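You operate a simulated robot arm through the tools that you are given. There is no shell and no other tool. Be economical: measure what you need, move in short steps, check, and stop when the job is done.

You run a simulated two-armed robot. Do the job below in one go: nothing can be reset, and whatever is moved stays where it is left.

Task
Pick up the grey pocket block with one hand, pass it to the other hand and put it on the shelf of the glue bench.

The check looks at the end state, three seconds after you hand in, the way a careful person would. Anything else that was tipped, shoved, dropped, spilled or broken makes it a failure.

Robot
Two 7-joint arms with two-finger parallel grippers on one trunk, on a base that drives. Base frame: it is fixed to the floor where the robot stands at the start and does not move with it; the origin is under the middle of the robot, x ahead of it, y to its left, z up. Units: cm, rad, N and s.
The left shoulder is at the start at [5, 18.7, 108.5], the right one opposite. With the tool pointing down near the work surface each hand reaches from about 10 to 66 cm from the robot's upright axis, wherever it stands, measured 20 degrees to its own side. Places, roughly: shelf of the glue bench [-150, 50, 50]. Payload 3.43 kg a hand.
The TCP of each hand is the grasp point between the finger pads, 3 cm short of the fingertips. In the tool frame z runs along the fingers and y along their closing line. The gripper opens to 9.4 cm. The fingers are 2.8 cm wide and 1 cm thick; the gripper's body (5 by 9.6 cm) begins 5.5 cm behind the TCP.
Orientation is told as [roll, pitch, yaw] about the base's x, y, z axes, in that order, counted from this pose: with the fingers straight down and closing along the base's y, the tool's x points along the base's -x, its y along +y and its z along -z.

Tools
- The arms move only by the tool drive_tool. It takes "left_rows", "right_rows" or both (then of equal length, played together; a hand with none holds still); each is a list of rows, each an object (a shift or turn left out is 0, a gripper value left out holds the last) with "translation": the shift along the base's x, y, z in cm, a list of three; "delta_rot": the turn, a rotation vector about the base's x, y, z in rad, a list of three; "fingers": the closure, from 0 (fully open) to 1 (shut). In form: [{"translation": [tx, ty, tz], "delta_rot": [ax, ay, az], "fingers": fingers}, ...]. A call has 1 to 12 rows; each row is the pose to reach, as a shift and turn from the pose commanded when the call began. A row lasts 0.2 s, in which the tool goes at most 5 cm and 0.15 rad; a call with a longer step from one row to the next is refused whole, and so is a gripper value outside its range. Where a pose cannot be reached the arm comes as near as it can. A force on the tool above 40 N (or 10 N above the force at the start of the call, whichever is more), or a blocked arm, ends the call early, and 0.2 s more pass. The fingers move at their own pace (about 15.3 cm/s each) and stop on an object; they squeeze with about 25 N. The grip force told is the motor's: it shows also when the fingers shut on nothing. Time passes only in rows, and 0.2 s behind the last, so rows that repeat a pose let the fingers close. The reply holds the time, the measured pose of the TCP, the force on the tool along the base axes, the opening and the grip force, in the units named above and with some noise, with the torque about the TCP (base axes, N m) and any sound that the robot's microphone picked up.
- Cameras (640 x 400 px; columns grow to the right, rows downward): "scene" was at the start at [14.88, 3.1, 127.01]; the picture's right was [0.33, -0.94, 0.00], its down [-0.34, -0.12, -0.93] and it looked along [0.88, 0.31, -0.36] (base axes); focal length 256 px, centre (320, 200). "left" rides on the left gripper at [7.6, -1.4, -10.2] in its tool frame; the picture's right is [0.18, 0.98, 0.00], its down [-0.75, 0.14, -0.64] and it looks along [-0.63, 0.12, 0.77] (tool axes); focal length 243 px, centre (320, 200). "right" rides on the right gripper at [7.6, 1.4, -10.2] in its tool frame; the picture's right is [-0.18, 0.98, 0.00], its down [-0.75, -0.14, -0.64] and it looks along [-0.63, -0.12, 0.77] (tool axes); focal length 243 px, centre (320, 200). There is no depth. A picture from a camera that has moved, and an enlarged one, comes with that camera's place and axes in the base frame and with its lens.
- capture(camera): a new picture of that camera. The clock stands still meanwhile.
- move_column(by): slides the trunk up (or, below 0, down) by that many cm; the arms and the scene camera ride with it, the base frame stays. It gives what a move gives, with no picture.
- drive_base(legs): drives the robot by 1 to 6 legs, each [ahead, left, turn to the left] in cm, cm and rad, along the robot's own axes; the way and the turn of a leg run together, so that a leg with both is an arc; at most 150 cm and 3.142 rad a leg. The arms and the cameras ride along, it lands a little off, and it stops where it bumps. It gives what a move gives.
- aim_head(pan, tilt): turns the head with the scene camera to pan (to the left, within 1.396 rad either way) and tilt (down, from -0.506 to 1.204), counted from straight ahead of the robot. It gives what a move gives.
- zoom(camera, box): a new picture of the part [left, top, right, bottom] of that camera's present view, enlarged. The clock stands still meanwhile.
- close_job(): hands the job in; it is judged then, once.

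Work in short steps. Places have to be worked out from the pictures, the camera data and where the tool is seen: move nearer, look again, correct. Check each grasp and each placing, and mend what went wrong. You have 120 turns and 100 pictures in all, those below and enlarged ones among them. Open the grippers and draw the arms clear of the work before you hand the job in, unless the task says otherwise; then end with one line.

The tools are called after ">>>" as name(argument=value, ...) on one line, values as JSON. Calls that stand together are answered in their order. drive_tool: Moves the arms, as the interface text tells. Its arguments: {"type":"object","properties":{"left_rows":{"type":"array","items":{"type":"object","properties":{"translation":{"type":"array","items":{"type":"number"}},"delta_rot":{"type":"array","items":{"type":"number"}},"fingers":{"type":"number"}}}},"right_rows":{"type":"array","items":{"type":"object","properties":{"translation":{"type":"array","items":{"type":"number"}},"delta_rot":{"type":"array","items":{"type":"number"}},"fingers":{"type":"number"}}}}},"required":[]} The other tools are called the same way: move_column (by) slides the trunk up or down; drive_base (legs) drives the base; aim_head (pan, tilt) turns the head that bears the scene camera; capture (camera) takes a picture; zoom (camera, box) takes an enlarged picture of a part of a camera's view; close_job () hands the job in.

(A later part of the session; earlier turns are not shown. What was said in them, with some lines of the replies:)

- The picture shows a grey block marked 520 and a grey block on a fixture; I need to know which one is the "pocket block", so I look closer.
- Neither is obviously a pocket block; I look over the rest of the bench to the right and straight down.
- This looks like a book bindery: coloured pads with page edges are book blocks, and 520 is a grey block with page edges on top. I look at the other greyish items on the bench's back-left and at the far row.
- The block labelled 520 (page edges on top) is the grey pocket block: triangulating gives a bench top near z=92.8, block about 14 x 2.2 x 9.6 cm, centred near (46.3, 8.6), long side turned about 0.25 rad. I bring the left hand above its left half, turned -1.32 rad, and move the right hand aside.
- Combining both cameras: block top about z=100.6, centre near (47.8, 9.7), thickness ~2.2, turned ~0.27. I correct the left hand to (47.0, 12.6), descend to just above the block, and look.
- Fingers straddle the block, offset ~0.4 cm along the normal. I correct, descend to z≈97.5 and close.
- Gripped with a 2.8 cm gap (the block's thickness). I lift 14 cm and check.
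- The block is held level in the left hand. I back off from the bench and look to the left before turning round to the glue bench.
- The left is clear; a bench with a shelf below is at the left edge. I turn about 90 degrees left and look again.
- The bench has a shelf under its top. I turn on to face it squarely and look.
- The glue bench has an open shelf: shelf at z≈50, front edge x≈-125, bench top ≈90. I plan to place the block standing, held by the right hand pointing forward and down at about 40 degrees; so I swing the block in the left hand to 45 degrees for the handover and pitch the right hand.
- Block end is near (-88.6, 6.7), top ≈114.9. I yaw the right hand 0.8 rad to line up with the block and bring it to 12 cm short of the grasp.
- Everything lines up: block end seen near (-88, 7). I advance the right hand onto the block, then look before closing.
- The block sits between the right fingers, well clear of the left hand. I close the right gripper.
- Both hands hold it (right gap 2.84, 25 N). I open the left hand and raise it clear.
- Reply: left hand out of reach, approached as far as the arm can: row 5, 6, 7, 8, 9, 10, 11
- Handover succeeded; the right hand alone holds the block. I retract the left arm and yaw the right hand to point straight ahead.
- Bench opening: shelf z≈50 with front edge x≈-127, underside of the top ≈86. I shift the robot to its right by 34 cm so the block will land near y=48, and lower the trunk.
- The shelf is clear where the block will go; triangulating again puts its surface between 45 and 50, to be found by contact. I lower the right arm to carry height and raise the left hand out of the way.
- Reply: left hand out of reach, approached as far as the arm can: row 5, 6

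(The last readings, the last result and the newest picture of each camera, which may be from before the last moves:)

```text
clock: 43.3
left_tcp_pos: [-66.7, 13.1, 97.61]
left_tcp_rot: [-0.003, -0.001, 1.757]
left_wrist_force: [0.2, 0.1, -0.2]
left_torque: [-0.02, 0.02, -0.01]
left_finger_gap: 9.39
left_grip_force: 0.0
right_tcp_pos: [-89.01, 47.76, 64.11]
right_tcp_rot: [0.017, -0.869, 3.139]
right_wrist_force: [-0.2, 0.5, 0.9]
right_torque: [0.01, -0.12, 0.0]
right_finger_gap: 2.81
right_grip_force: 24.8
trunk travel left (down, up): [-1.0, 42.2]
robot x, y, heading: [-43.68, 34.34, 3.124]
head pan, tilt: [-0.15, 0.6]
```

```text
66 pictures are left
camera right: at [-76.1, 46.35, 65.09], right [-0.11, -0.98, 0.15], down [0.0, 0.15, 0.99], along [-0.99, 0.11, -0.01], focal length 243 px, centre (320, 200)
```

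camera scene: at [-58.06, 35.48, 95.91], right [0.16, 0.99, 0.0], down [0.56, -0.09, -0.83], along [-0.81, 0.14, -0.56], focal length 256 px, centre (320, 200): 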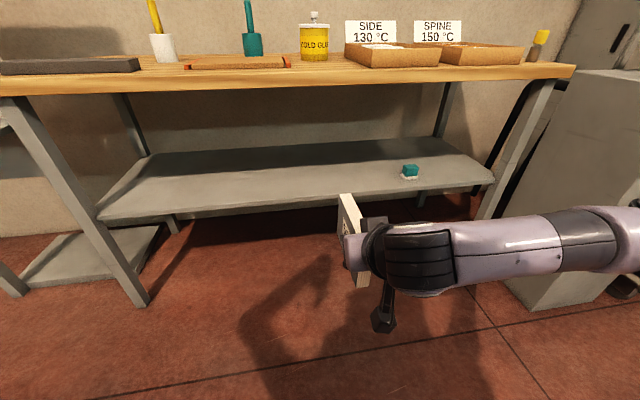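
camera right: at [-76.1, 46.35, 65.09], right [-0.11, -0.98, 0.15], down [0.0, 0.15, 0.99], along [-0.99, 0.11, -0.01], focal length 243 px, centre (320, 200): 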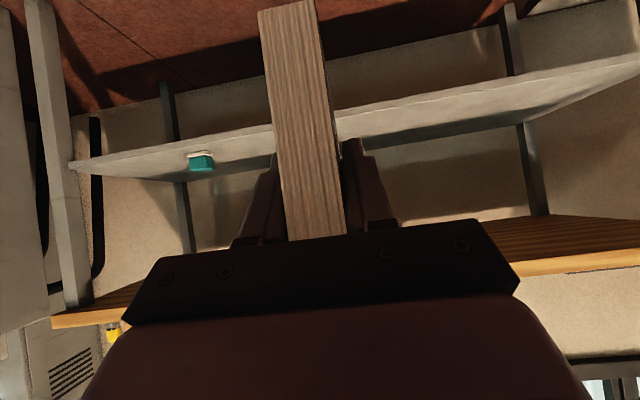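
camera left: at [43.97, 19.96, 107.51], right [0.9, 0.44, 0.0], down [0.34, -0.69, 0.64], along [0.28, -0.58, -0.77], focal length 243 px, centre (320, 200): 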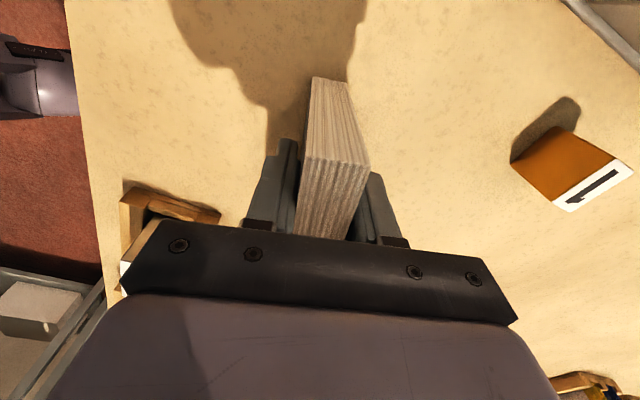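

Front edge of the shelf works out to about x=-126, z≈48; block bottom is ~6.3 below the TCP. I lower another 4 cm for wrist clearance under the top and drive ahead 38 cm.

>>> drive_tool(right_rows=[{"translation": [0, 0, -2]}, {"translation": [0, 0, -4]}, {"translation": [0, 0, -4]}])

>>> drive_base(legs=[[28, 0, 0]])

>>> capture(camera="scene")

>>> capture(camera="right")

```text
clock: 44.1
left_tcp_pos: [-66.7, 13.02, 97.77]
left_tcp_rot: [-0.001, -0.001, 1.756]
left_wrist_force: [0.2, 0.4, -0.7]
left_torque: [-0.02, 0.01, -0.02]
left_finger_gap: 9.41
left_grip_force: 0.1
right_tcp_pos: [-89.22, 47.61, 60.34]
right_tcp_rot: [0.018, -0.869, 3.139]
right_wrist_force: [0.5, 0.8, 0.5]
right_torque: [0.01, -0.11, 0.0]
right_finger_gap: 2.84
right_grip_force: 25.4
trunk travel left (down, up): [-1.0, 42.2]
robot x, y, heading: [-43.88, 33.9, 3.125]
head pan, tilt: [-0.15, 0.6]
```

```text
clock: 46.1
left_tcp_pos: [-95.19, 13.21, 97.71]
left_tcp_rot: [0.001, -0.003, 1.767]
left_wrist_force: [0.5, -0.4, 0.8]
left_torque: [0.03, -0.01, 0.02]
left_finger_gap: 9.42
left_grip_force: 0.1
right_tcp_pos: [-117.79, 47.64, 60.34]
right_tcp_rot: [0.018, -0.868, -3.136]
right_wrist_force: [-0.2, -0.2, 0.7]
right_torque: [0.0, -0.13, 0.0]
right_finger_gap: 2.81
right_grip_force: 24.9
trunk travel left (down, up): [-1.0, 42.2]
robot x, y, heading: [-72.73, 34.23, 3.135]
head pan, tilt: [-0.15, 0.6]
```

```text
65 pictures are left
camera scene: at [-86.63, 35.7, 95.9], right [0.16, 0.99, 0.0], down [0.56, -0.09, -0.82], along [-0.81, 0.13, -0.57], focal length 256 px, centre (320, 200)
```

scene: 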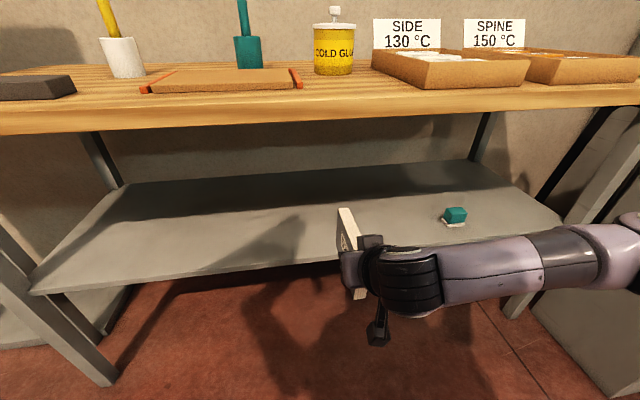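

```text
64 pictures are left
camera right: at [-105.0, 46.33, 61.28], right [-0.1, -0.98, 0.15], down [0.0, 0.15, 0.99], along [-0.99, 0.1, -0.01], focal length 243 px, centre (320, 200)
```

right: 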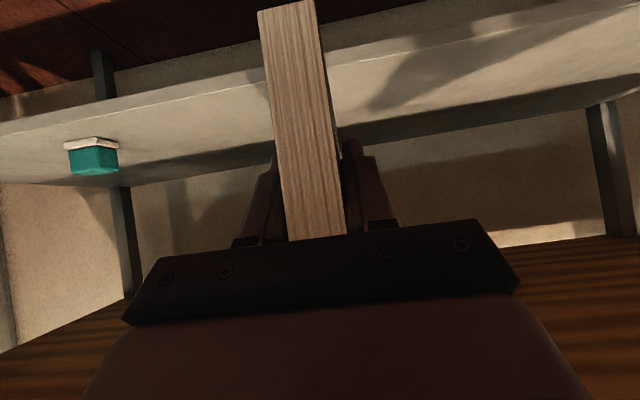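

Block bottom (~54) is above the shelf (~48.5) and the tip is about to cross the front edge. I drive 10 cm more, then extend the arm 10 cm.

>>> drive_base(legs=[[10, 0, 0]])

>>> drive_tool(right_rows=[{"translation": [-2.5, 0, 0]}, {"translation": [-5, 0, 0]}, {"translation": [-7.5, 0, 0]}, {"translation": [-10, 0, 0]}, {"translation": [-10, 0, 0]}])

>>> capture(camera="scene")

>>> capture(camera="right")

```text
clock: 47.2
left_tcp_pos: [-104.98, 13.48, 97.74]
left_tcp_rot: [0.0, -0.002, 1.762]
left_wrist_force: [0.4, -0.3, 0.4]
left_torque: [-0.02, 0.03, 0.0]
left_finger_gap: 9.38
left_grip_force: 0.1
right_tcp_pos: [-127.53, 47.69, 60.43]
right_tcp_rot: [0.018, -0.869, -3.139]
right_wrist_force: [0.4, 0.5, 0.1]
right_torque: [0.02, -0.09, 0.01]
right_finger_gap: 2.82
right_grip_force: 24.8
trunk travel left (down, up): [-1.0, 42.2]
robot x, y, heading: [-82.1, 34.42, 3.134]
head pan, tilt: [-0.15, 0.6]
```

```text
clock: 48.4
left_tcp_pos: [-104.86, 13.36, 97.7]
left_tcp_rot: [-0.001, 0.001, 1.762]
left_wrist_force: [-0.5, 0.1, 0.2]
left_torque: [0.01, 0.01, 0.05]
left_finger_gap: 9.42
left_grip_force: 0.0
right_tcp_pos: [-137.6, 47.66, 60.32]
right_tcp_rot: [0.018, -0.869, -3.138]
right_wrist_force: [0.1, 0.2, 0.6]
right_torque: [0.02, -0.13, 0.02]
right_finger_gap: 2.84
right_grip_force: 24.7
trunk travel left (down, up): [-1.0, 42.2]
robot x, y, heading: [-82.07, 34.55, 3.136]
head pan, tilt: [-0.15, 0.6]
```

```text
63 pictures are left
camera scene: at [-96.41, 35.83, 95.9], right [0.16, 0.99, 0.0], down [0.56, -0.09, -0.82], along [-0.81, 0.13, -0.57], focal length 256 px, centre (320, 200)
```

scene: 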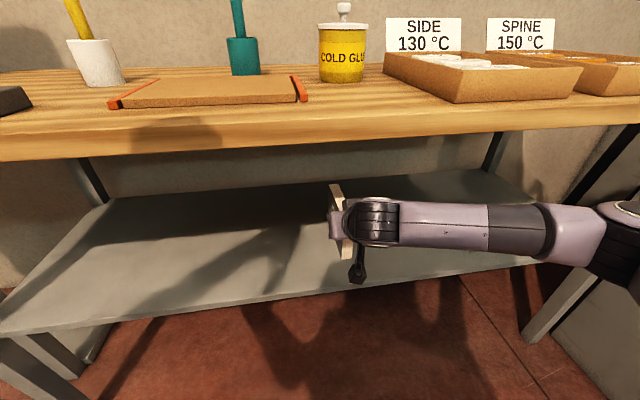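

```text
62 pictures are left
camera right: at [-124.85, 46.51, 61.29], right [-0.1, -0.98, 0.15], down [0.0, 0.15, 0.99], along [-0.99, 0.1, -0.01], focal length 243 px, centre (320, 200)
```

right: 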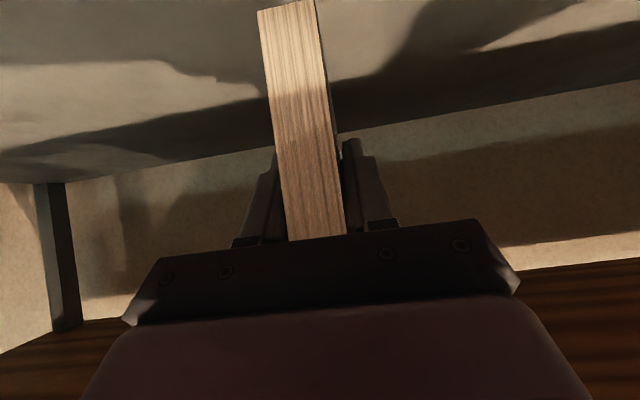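

The block is fully over the shelf, near end ~6 cm inside the edge. I lower slowly by 4 cm and look at the gap.

>>> drive_tool(right_rows=[{"translation": [0, 0, -1]}, {"translation": [0, 0, -2]}, {"translation": [0, 0, -3]}, {"translation": [0, 0, -4]}, {"translation": [0, 0, -4]}])

>>> zoom(camera="scene", box=[270, 160, 430, 300])

```text
clock: 49.6
left_tcp_pos: [-105.04, 13.41, 97.74]
left_tcp_rot: [0.0, 0.001, 1.764]
left_wrist_force: [-0.1, -0.1, 0.6]
left_torque: [-0.01, 0.02, 0.02]
left_finger_gap: 9.42
left_grip_force: 0.1
right_tcp_pos: [-137.66, 47.86, 56.44]
right_tcp_rot: [0.017, -0.869, -3.141]
right_wrist_force: [-0.2, -0.9, 0.6]
right_torque: [0.01, -0.13, 0.04]
right_finger_gap: 2.84
right_grip_force: 25.0
trunk travel left (down, up): [-1.0, 42.2]
robot x, y, heading: [-81.83, 34.29, 3.129]
head pan, tilt: [-0.15, 0.6]
```

```text
2.86 times, centred on (350, 230) of scene
camera zoom: at [-96.41, 35.83, 95.9], right [0.16, 0.99, 0.0], down [0.56, -0.09, -0.82], along [-0.81, 0.13, -0.57], focal length 731 px, centre (234, 114)
```

zoom: 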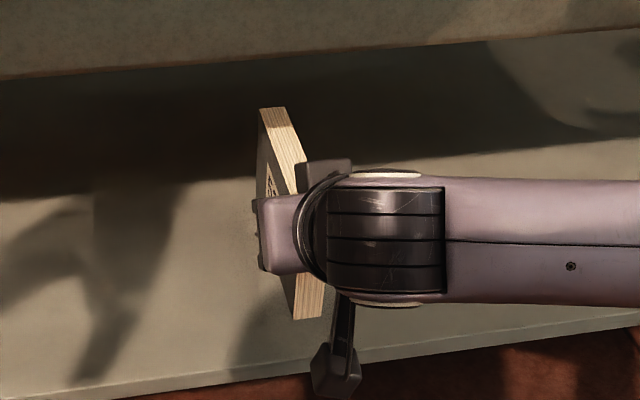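

Still clear above the shelf. I continue down in small steps until contact shows.

>>> drive_tool(right_rows=[{"translation": [0, 0, -0.3]}, {"translation": [0, 0, -0.6]}, {"translation": [0, 0, -0.9]}, {"translation": [0, 0, -1.2]}, {"translation": [0, 0, -1.2]}])

```text
clock: 50.8
left_tcp_pos: [-104.93, 13.34, 97.64]
left_tcp_rot: [0.0, -0.002, 1.763]
left_wrist_force: [0.1, -1.3, 0.6]
left_torque: [0.0, -0.02, -0.02]
left_finger_gap: 9.41
left_grip_force: 0.0
right_tcp_pos: [-137.46, 47.64, 55.22]
right_tcp_rot: [0.018, -0.869, -3.14]
right_wrist_force: [-0.4, 0.1, -0.3]
right_torque: [0.0, -0.1, 0.0]
right_finger_gap: 2.8
right_grip_force: 25.1
trunk travel left (down, up): [-1.0, 42.2]
robot x, y, heading: [-82.35, 34.32, 3.128]
head pan, tilt: [-0.15, 0.6]
```

No contact yet; I go on.

>>> drive_tool(right_rows=[{"translation": [0, 0, -0.25]}, {"translation": [0, 0, -0.5]}, {"translation": [0, 0, -0.75]}, {"translation": [0, 0, -1.0]}, {"translation": [0, 0, -1.0]}])

>>> zoom(camera="scene", box=[270, 160, 430, 300])

```text
clock: 52.0
left_tcp_pos: [-105.05, 13.36, 97.68]
left_tcp_rot: [0.002, -0.002, 1.762]
left_wrist_force: [0.0, 0.5, 0.6]
left_torque: [-0.01, 0.01, 0.03]
left_finger_gap: 9.42
left_grip_force: 0.1
right_tcp_pos: [-137.48, 47.82, 54.21]
right_tcp_rot: [0.018, -0.87, -3.139]
right_wrist_force: [-0.2, -0.1, 0.1]
right_torque: [0.0, -0.11, 0.04]
right_finger_gap: 2.83
right_grip_force: 24.9
trunk travel left (down, up): [-1.0, 42.2]
robot x, y, heading: [-82.73, 34.61, 3.13]
head pan, tilt: [-0.15, 0.6]
```

```text
2.86 times, centred on (350, 230) of scene
camera zoom: at [-96.41, 35.83, 95.9], right [0.16, 0.99, 0.0], down [0.56, -0.09, -0.82], along [-0.81, 0.13, -0.57], focal length 731 px, centre (234, 114)
```

zoom: 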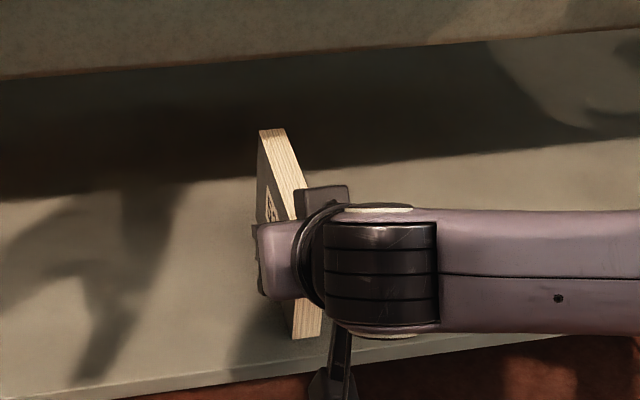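

No contact yet; refined geometry puts the shelf near z≈46 with edge x≈-131, so I push 6 cm deeper before setting down.

>>> drive_tool(right_rows=[{"translation": [-1.5, 0, 0]}, {"translation": [-3, 0, 0]}, {"translation": [-4.5, 0, 0]}, {"translation": [-6, 0, 0]}, {"translation": [-6, 0, 0]}])

>>> capture(camera="scene")

>>> capture(camera="right")

```text
clock: 53.2
left_tcp_pos: [-105.0, 13.49, 97.64]
left_tcp_rot: [0.001, -0.001, 1.764]
left_wrist_force: [-0.6, 0.4, 0.3]
left_torque: [0.04, 0.05, 0.0]
left_finger_gap: 9.41
left_grip_force: 0.0
right_tcp_pos: [-143.59, 47.79, 54.05]
right_tcp_rot: [0.018, -0.869, -3.139]
right_wrist_force: [-0.2, -0.1, 1.3]
right_torque: [-0.02, -0.14, 0.01]
right_finger_gap: 2.85
right_grip_force: 25.1
trunk travel left (down, up): [-1.0, 42.2]
robot x, y, heading: [-82.06, 34.59, 3.134]
head pan, tilt: [-0.15, 0.6]
```

```text
59 pictures are left
camera scene: at [-96.42, 35.83, 95.9], right [0.16, 0.99, 0.0], down [0.56, -0.09, -0.82], along [-0.81, 0.13, -0.57], focal length 256 px, centre (320, 200)
```

scene: 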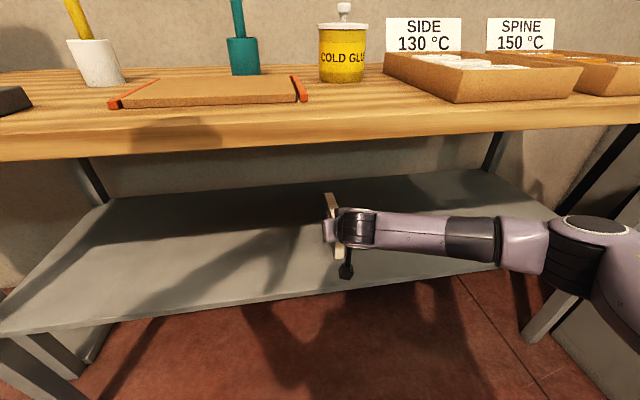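

```text
58 pictures are left
camera right: at [-130.77, 46.44, 55.05], right [-0.1, -0.98, 0.15], down [0.0, 0.15, 0.99], along [-0.99, 0.1, -0.01], focal length 243 px, centre (320, 200)
```

right: 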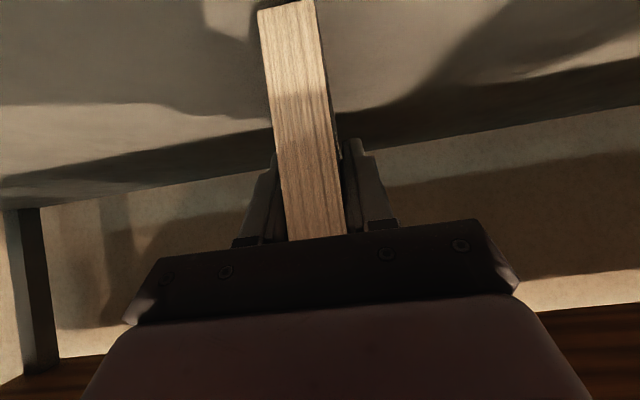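

Good position, clear all round. I lower in small steps again until contact.

>>> drive_tool(right_rows=[{"translation": [0, 0, -0.25]}, {"translation": [0, 0, -0.5]}, {"translation": [0, 0, -0.75]}, {"translation": [0, 0, -1.0]}, {"translation": [0, 0, -1.0]}])

>>> zoom(camera="right", box=[220, 0, 380, 100])

```text
clock: 54.4
left_tcp_pos: [-104.92, 13.45, 97.61]
left_tcp_rot: [0.0, -0.002, 1.762]
left_wrist_force: [-0.6, -0.5, 1.0]
left_torque: [-0.03, -0.02, 0.02]
left_finger_gap: 9.4
left_grip_force: 0.1
right_tcp_pos: [-143.5, 47.67, 53.36]
right_tcp_rot: [0.017, -0.87, -3.14]
right_wrist_force: [1.1, -0.6, 4.1]
right_torque: [0.13, -0.43, 0.05]
right_finger_gap: 2.81
right_grip_force: 25.2
trunk travel left (down, up): [-1.0, 42.2]
robot x, y, heading: [-81.74, 34.1, 3.134]
head pan, tilt: [-0.15, 0.6]
```

```text
4.00 times, centred on (300, 50) of right
camera zoom: at [-130.75, 46.4, 54.13], right [-0.1, -0.98, 0.15], down [0.0, 0.15, 0.99], along [-0.99, 0.1, -0.01], focal length 970 px, centre (400, 800)
```

zoom: 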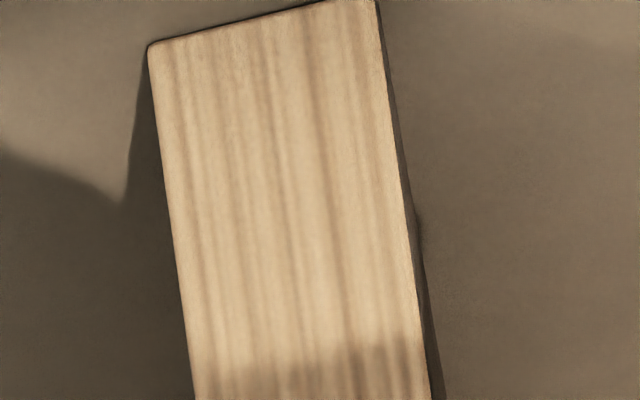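

Contact registers (~4 N, torque change), apparently at the near end. I look at how the block and the camera mount sit.

>>> zoom(camera="scene", box=[290, 170, 410, 290])

>>> aim_head(pan=-0.15, tilt=0.8)

>>> capture(camera="left")

```text
3.33 times, centred on (350, 230) of scene
camera zoom: at [-96.37, 35.82, 95.92], right [0.16, 0.99, 0.0], down [0.56, -0.09, -0.83], along [-0.81, 0.13, -0.56], focal length 853 px, centre (220, 100)
```

zoom: 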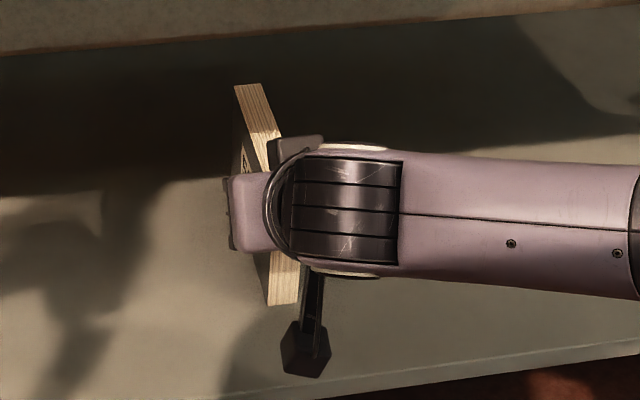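

```text
clock: 55.2
left_tcp_pos: [-104.86, 13.35, 97.62]
left_tcp_rot: [-0.001, -0.002, 1.763]
left_wrist_force: [-0.2, 0.4, 0.3]
left_torque: [-0.01, 0.03, 0.01]
left_finger_gap: 9.4
left_grip_force: 0.1
right_tcp_pos: [-143.57, 47.66, 53.22]
right_tcp_rot: [0.019, -0.87, -3.141]
right_wrist_force: [-1.1, 0.3, 6.3]
right_torque: [0.11, -0.25, 0.04]
right_finger_gap: 2.81
right_grip_force: 24.8
trunk travel left (down, up): [-1.0, 42.2]
robot x, y, heading: [-82.22, 34.38, 3.131]
head pan, tilt: [-0.15, 0.799]
```

```text
55 pictures are left
camera left: at [-102.02, 6.17, 107.83], right [-0.93, -0.37, 0.0], down [-0.28, 0.71, 0.64], along [-0.24, 0.6, -0.77], focal length 243 px, centre (320, 200)
```

left: 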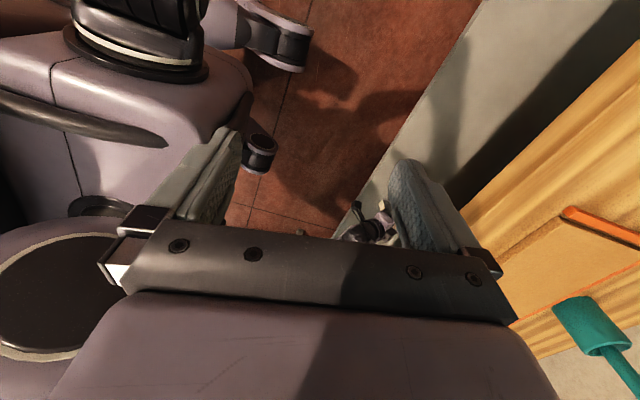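

Force has settled at ~6 N with less torque, so the block bears on the shelf. I press 0.3 cm further to seat it flat, then check readings.

>>> drive_tool(right_rows=[{"translation": [0, 0, -0.15]}, {"translation": [0, 0, -0.3]}, {"translation": [0, 0, -0.3]}])

>>> capture(camera="scene")

```text
clock: 56.0
left_tcp_pos: [-104.89, 13.36, 97.67]
left_tcp_rot: [0.001, -0.002, 1.763]
left_wrist_force: [-0.2, 0.0, 0.2]
left_torque: [0.04, -0.01, 0.01]
left_finger_gap: 9.4
left_grip_force: 0.0
right_tcp_pos: [-143.57, 47.76, 53.17]
right_tcp_rot: [0.017, -0.876, -3.137]
right_wrist_force: [-0.2, 0.0, 18.7]
right_torque: [0.27, -0.59, -0.05]
right_finger_gap: 2.83
right_grip_force: 25.2
trunk travel left (down, up): [-1.0, 42.2]
robot x, y, heading: [-82.26, 33.77, 3.132]
head pan, tilt: [-0.15, 0.799]
```

```text
54 pictures are left
camera scene: at [-95.52, 35.67, 94.26], right [0.16, 0.99, 0.0], down [0.71, -0.11, -0.7], along [-0.69, 0.11, -0.72], focal length 256 px, centre (320, 200)
```

scene: 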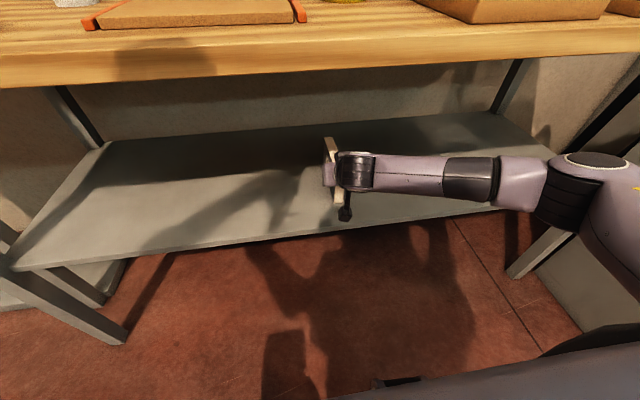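

Firmly seated (18.7 N). I relax the pressure slightly, open the fingers, and look before withdrawing.

>>> drive_tool(right_rows=[{"translation": [0, 0, 0.25]}, {"translation": [0, 0, 0.25], "fingers": 0.6}, {"translation": [0, 0, 0.25], "fingers": 0.3}, {"translation": [0, 0, 0.25], "fingers": 0.0}, {"translation": [0, 0, 0.25], "fingers": 0.0}, {"translation": [0, 0, 0.25], "fingers": 0.0}])

>>> capture(camera="right")

>>> zoom(camera="scene", box=[270, 110, 430, 250])

```text
clock: 57.4
left_tcp_pos: [-104.86, 13.43, 97.71]
left_tcp_rot: [0.0, -0.001, 1.762]
left_wrist_force: [0.2, -1.0, -0.1]
left_torque: [0.02, -0.02, 0.0]
left_finger_gap: 9.41
left_grip_force: 0.1
right_tcp_pos: [-143.56, 47.72, 53.12]
right_tcp_rot: [0.017, -0.869, -3.139]
right_wrist_force: [0.2, 0.4, 0.3]
right_torque: [-0.02, 0.05, -0.01]
right_finger_gap: 9.41
right_grip_force: 0.0
trunk travel left (down, up): [-1.0, 42.2]
robot x, y, heading: [-82.12, 34.33, 3.129]
head pan, tilt: [-0.15, 0.799]
```

```text
53 pictures are left
camera right: at [-130.68, 46.46, 53.98], right [-0.1, -0.98, 0.15], down [0.0, 0.15, 0.99], along [-0.99, 0.1, -0.01], focal length 243 px, centre (320, 200)
```

right: 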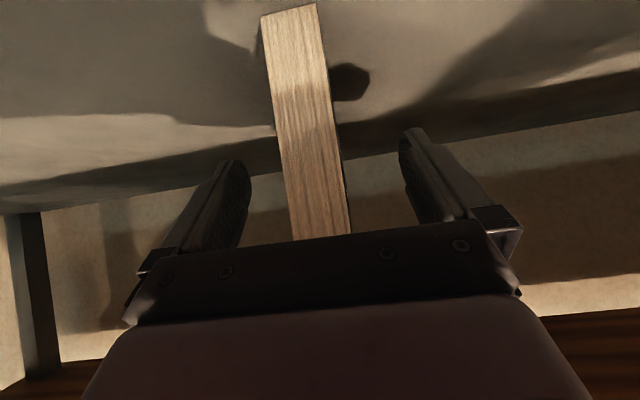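

```text
2.86 times, centred on (350, 180) of scene
camera zoom: at [-95.64, 35.7, 94.22], right [0.16, 0.99, 0.0], down [0.71, -0.11, -0.7], along [-0.69, 0.11, -0.72], focal length 731 px, centre (234, 257)
```

zoom: 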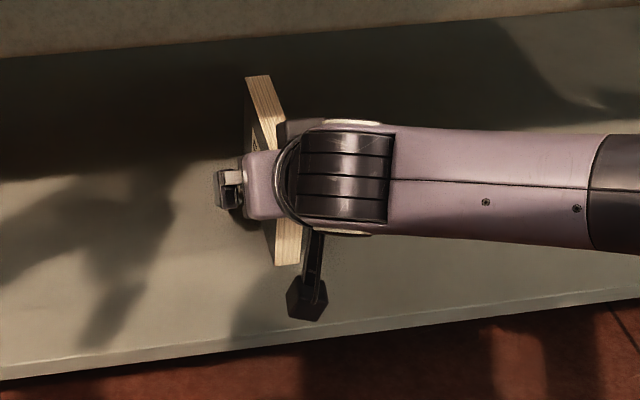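

The block stands by itself on the shelf with both fingers clear. I withdraw the right hand straight back, slightly upward.

>>> drive_tool(right_rows=[{"translation": [1.5, 0, 0.3]}, {"translation": [3, 0, 0.6]}, {"translation": [5, 0, 1.2]}, {"translation": [7.5, 0, 2]}, {"translation": [10, 0, 3]}, {"translation": [13, 0, 3]}, {"translation": [16, 0, 3]}])

>>> drive_base(legs=[[-35, 0, 0]])

>>> aim_head(pan=-0.1, tilt=0.5)

>>> capture(camera="scene")

>>> capture(camera="right")

```text
clock: 59.0
left_tcp_pos: [-104.99, 13.5, 97.71]
left_tcp_rot: [0.0, -0.003, 1.762]
left_wrist_force: [-1.0, -1.2, -0.3]
left_torque: [-0.02, 0.01, -0.01]
left_finger_gap: 9.4
left_grip_force: 0.0
right_tcp_pos: [-128.02, 47.77, 56.07]
right_tcp_rot: [0.017, -0.869, -3.139]
right_wrist_force: [0.3, -0.1, -0.3]
right_torque: [0.04, -0.03, -0.03]
right_finger_gap: 9.4
right_grip_force: 0.0
trunk travel left (down, up): [-1.0, 42.2]
robot x, y, heading: [-82.24, 33.87, 3.131]
head pan, tilt: [-0.15, 0.799]
```

```text
clock: 61.2
left_tcp_pos: [-69.47, 13.17, 97.68]
left_tcp_rot: [0.001, -0.001, 1.763]
left_wrist_force: [0.4, 0.3, 0.4]
left_torque: [-0.03, 0.0, 0.04]
left_finger_gap: 9.41
left_grip_force: 0.1
right_tcp_pos: [-92.52, 47.42, 56.05]
right_tcp_rot: [0.016, -0.868, -3.139]
right_wrist_force: [-0.7, -0.6, -0.6]
right_torque: [-0.04, 0.0, 0.02]
right_finger_gap: 9.39
right_grip_force: 0.1
trunk travel left (down, up): [-1.0, 42.2]
robot x, y, heading: [-46.55, 33.92, 3.13]
head pan, tilt: [-0.15, 0.799]
```

```text
clock: 62.0
left_tcp_pos: [-69.49, 13.06, 97.67]
left_tcp_rot: [-0.001, -0.001, 1.764]
left_wrist_force: [0.6, 0.0, 0.1]
left_torque: [0.02, 0.01, -0.03]
left_finger_gap: 9.38
left_grip_force: 0.1
right_tcp_pos: [-92.52, 47.32, 55.98]
right_tcp_rot: [0.017, -0.869, -3.138]
right_wrist_force: [-0.2, 0.1, -0.1]
right_torque: [-0.04, -0.01, 0.01]
right_finger_gap: 9.42
right_grip_force: 0.0
trunk travel left (down, up): [-1.0, 42.2]
robot x, y, heading: [-46.33, 34.05, 3.132]
head pan, tilt: [-0.099, 0.499]
```

```text
51 pictures are left
camera scene: at [-61.32, 35.04, 96.81], right [0.11, 0.99, 0.0], down [0.48, -0.05, -0.88], along [-0.87, 0.1, -0.48], focal length 256 px, centre (320, 200)
```

scene: 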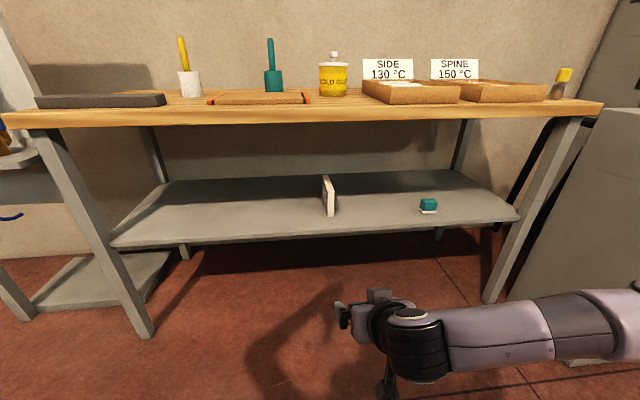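

```text
50 pictures are left
camera right: at [-79.73, 46.1, 56.89], right [-0.1, -0.98, 0.15], down [0.0, 0.15, 0.99], along [-0.99, 0.1, -0.01], focal length 243 px, centre (320, 200)
```

right: 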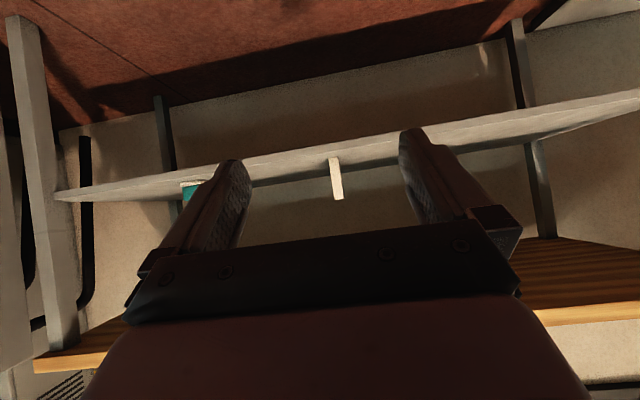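

The block stands upright well inside the shelf, nothing else moved, and both grippers are open and clear. I hand in.

>>> close_job()

```text
The job is handed in.
```

The grey 520 block, which I took to be the pocket block, was picked up with the left hand and passed to the right. It now stands upright on the glue-bench shelf; both grippers are open and clear, and I saw nothing else disturbed.
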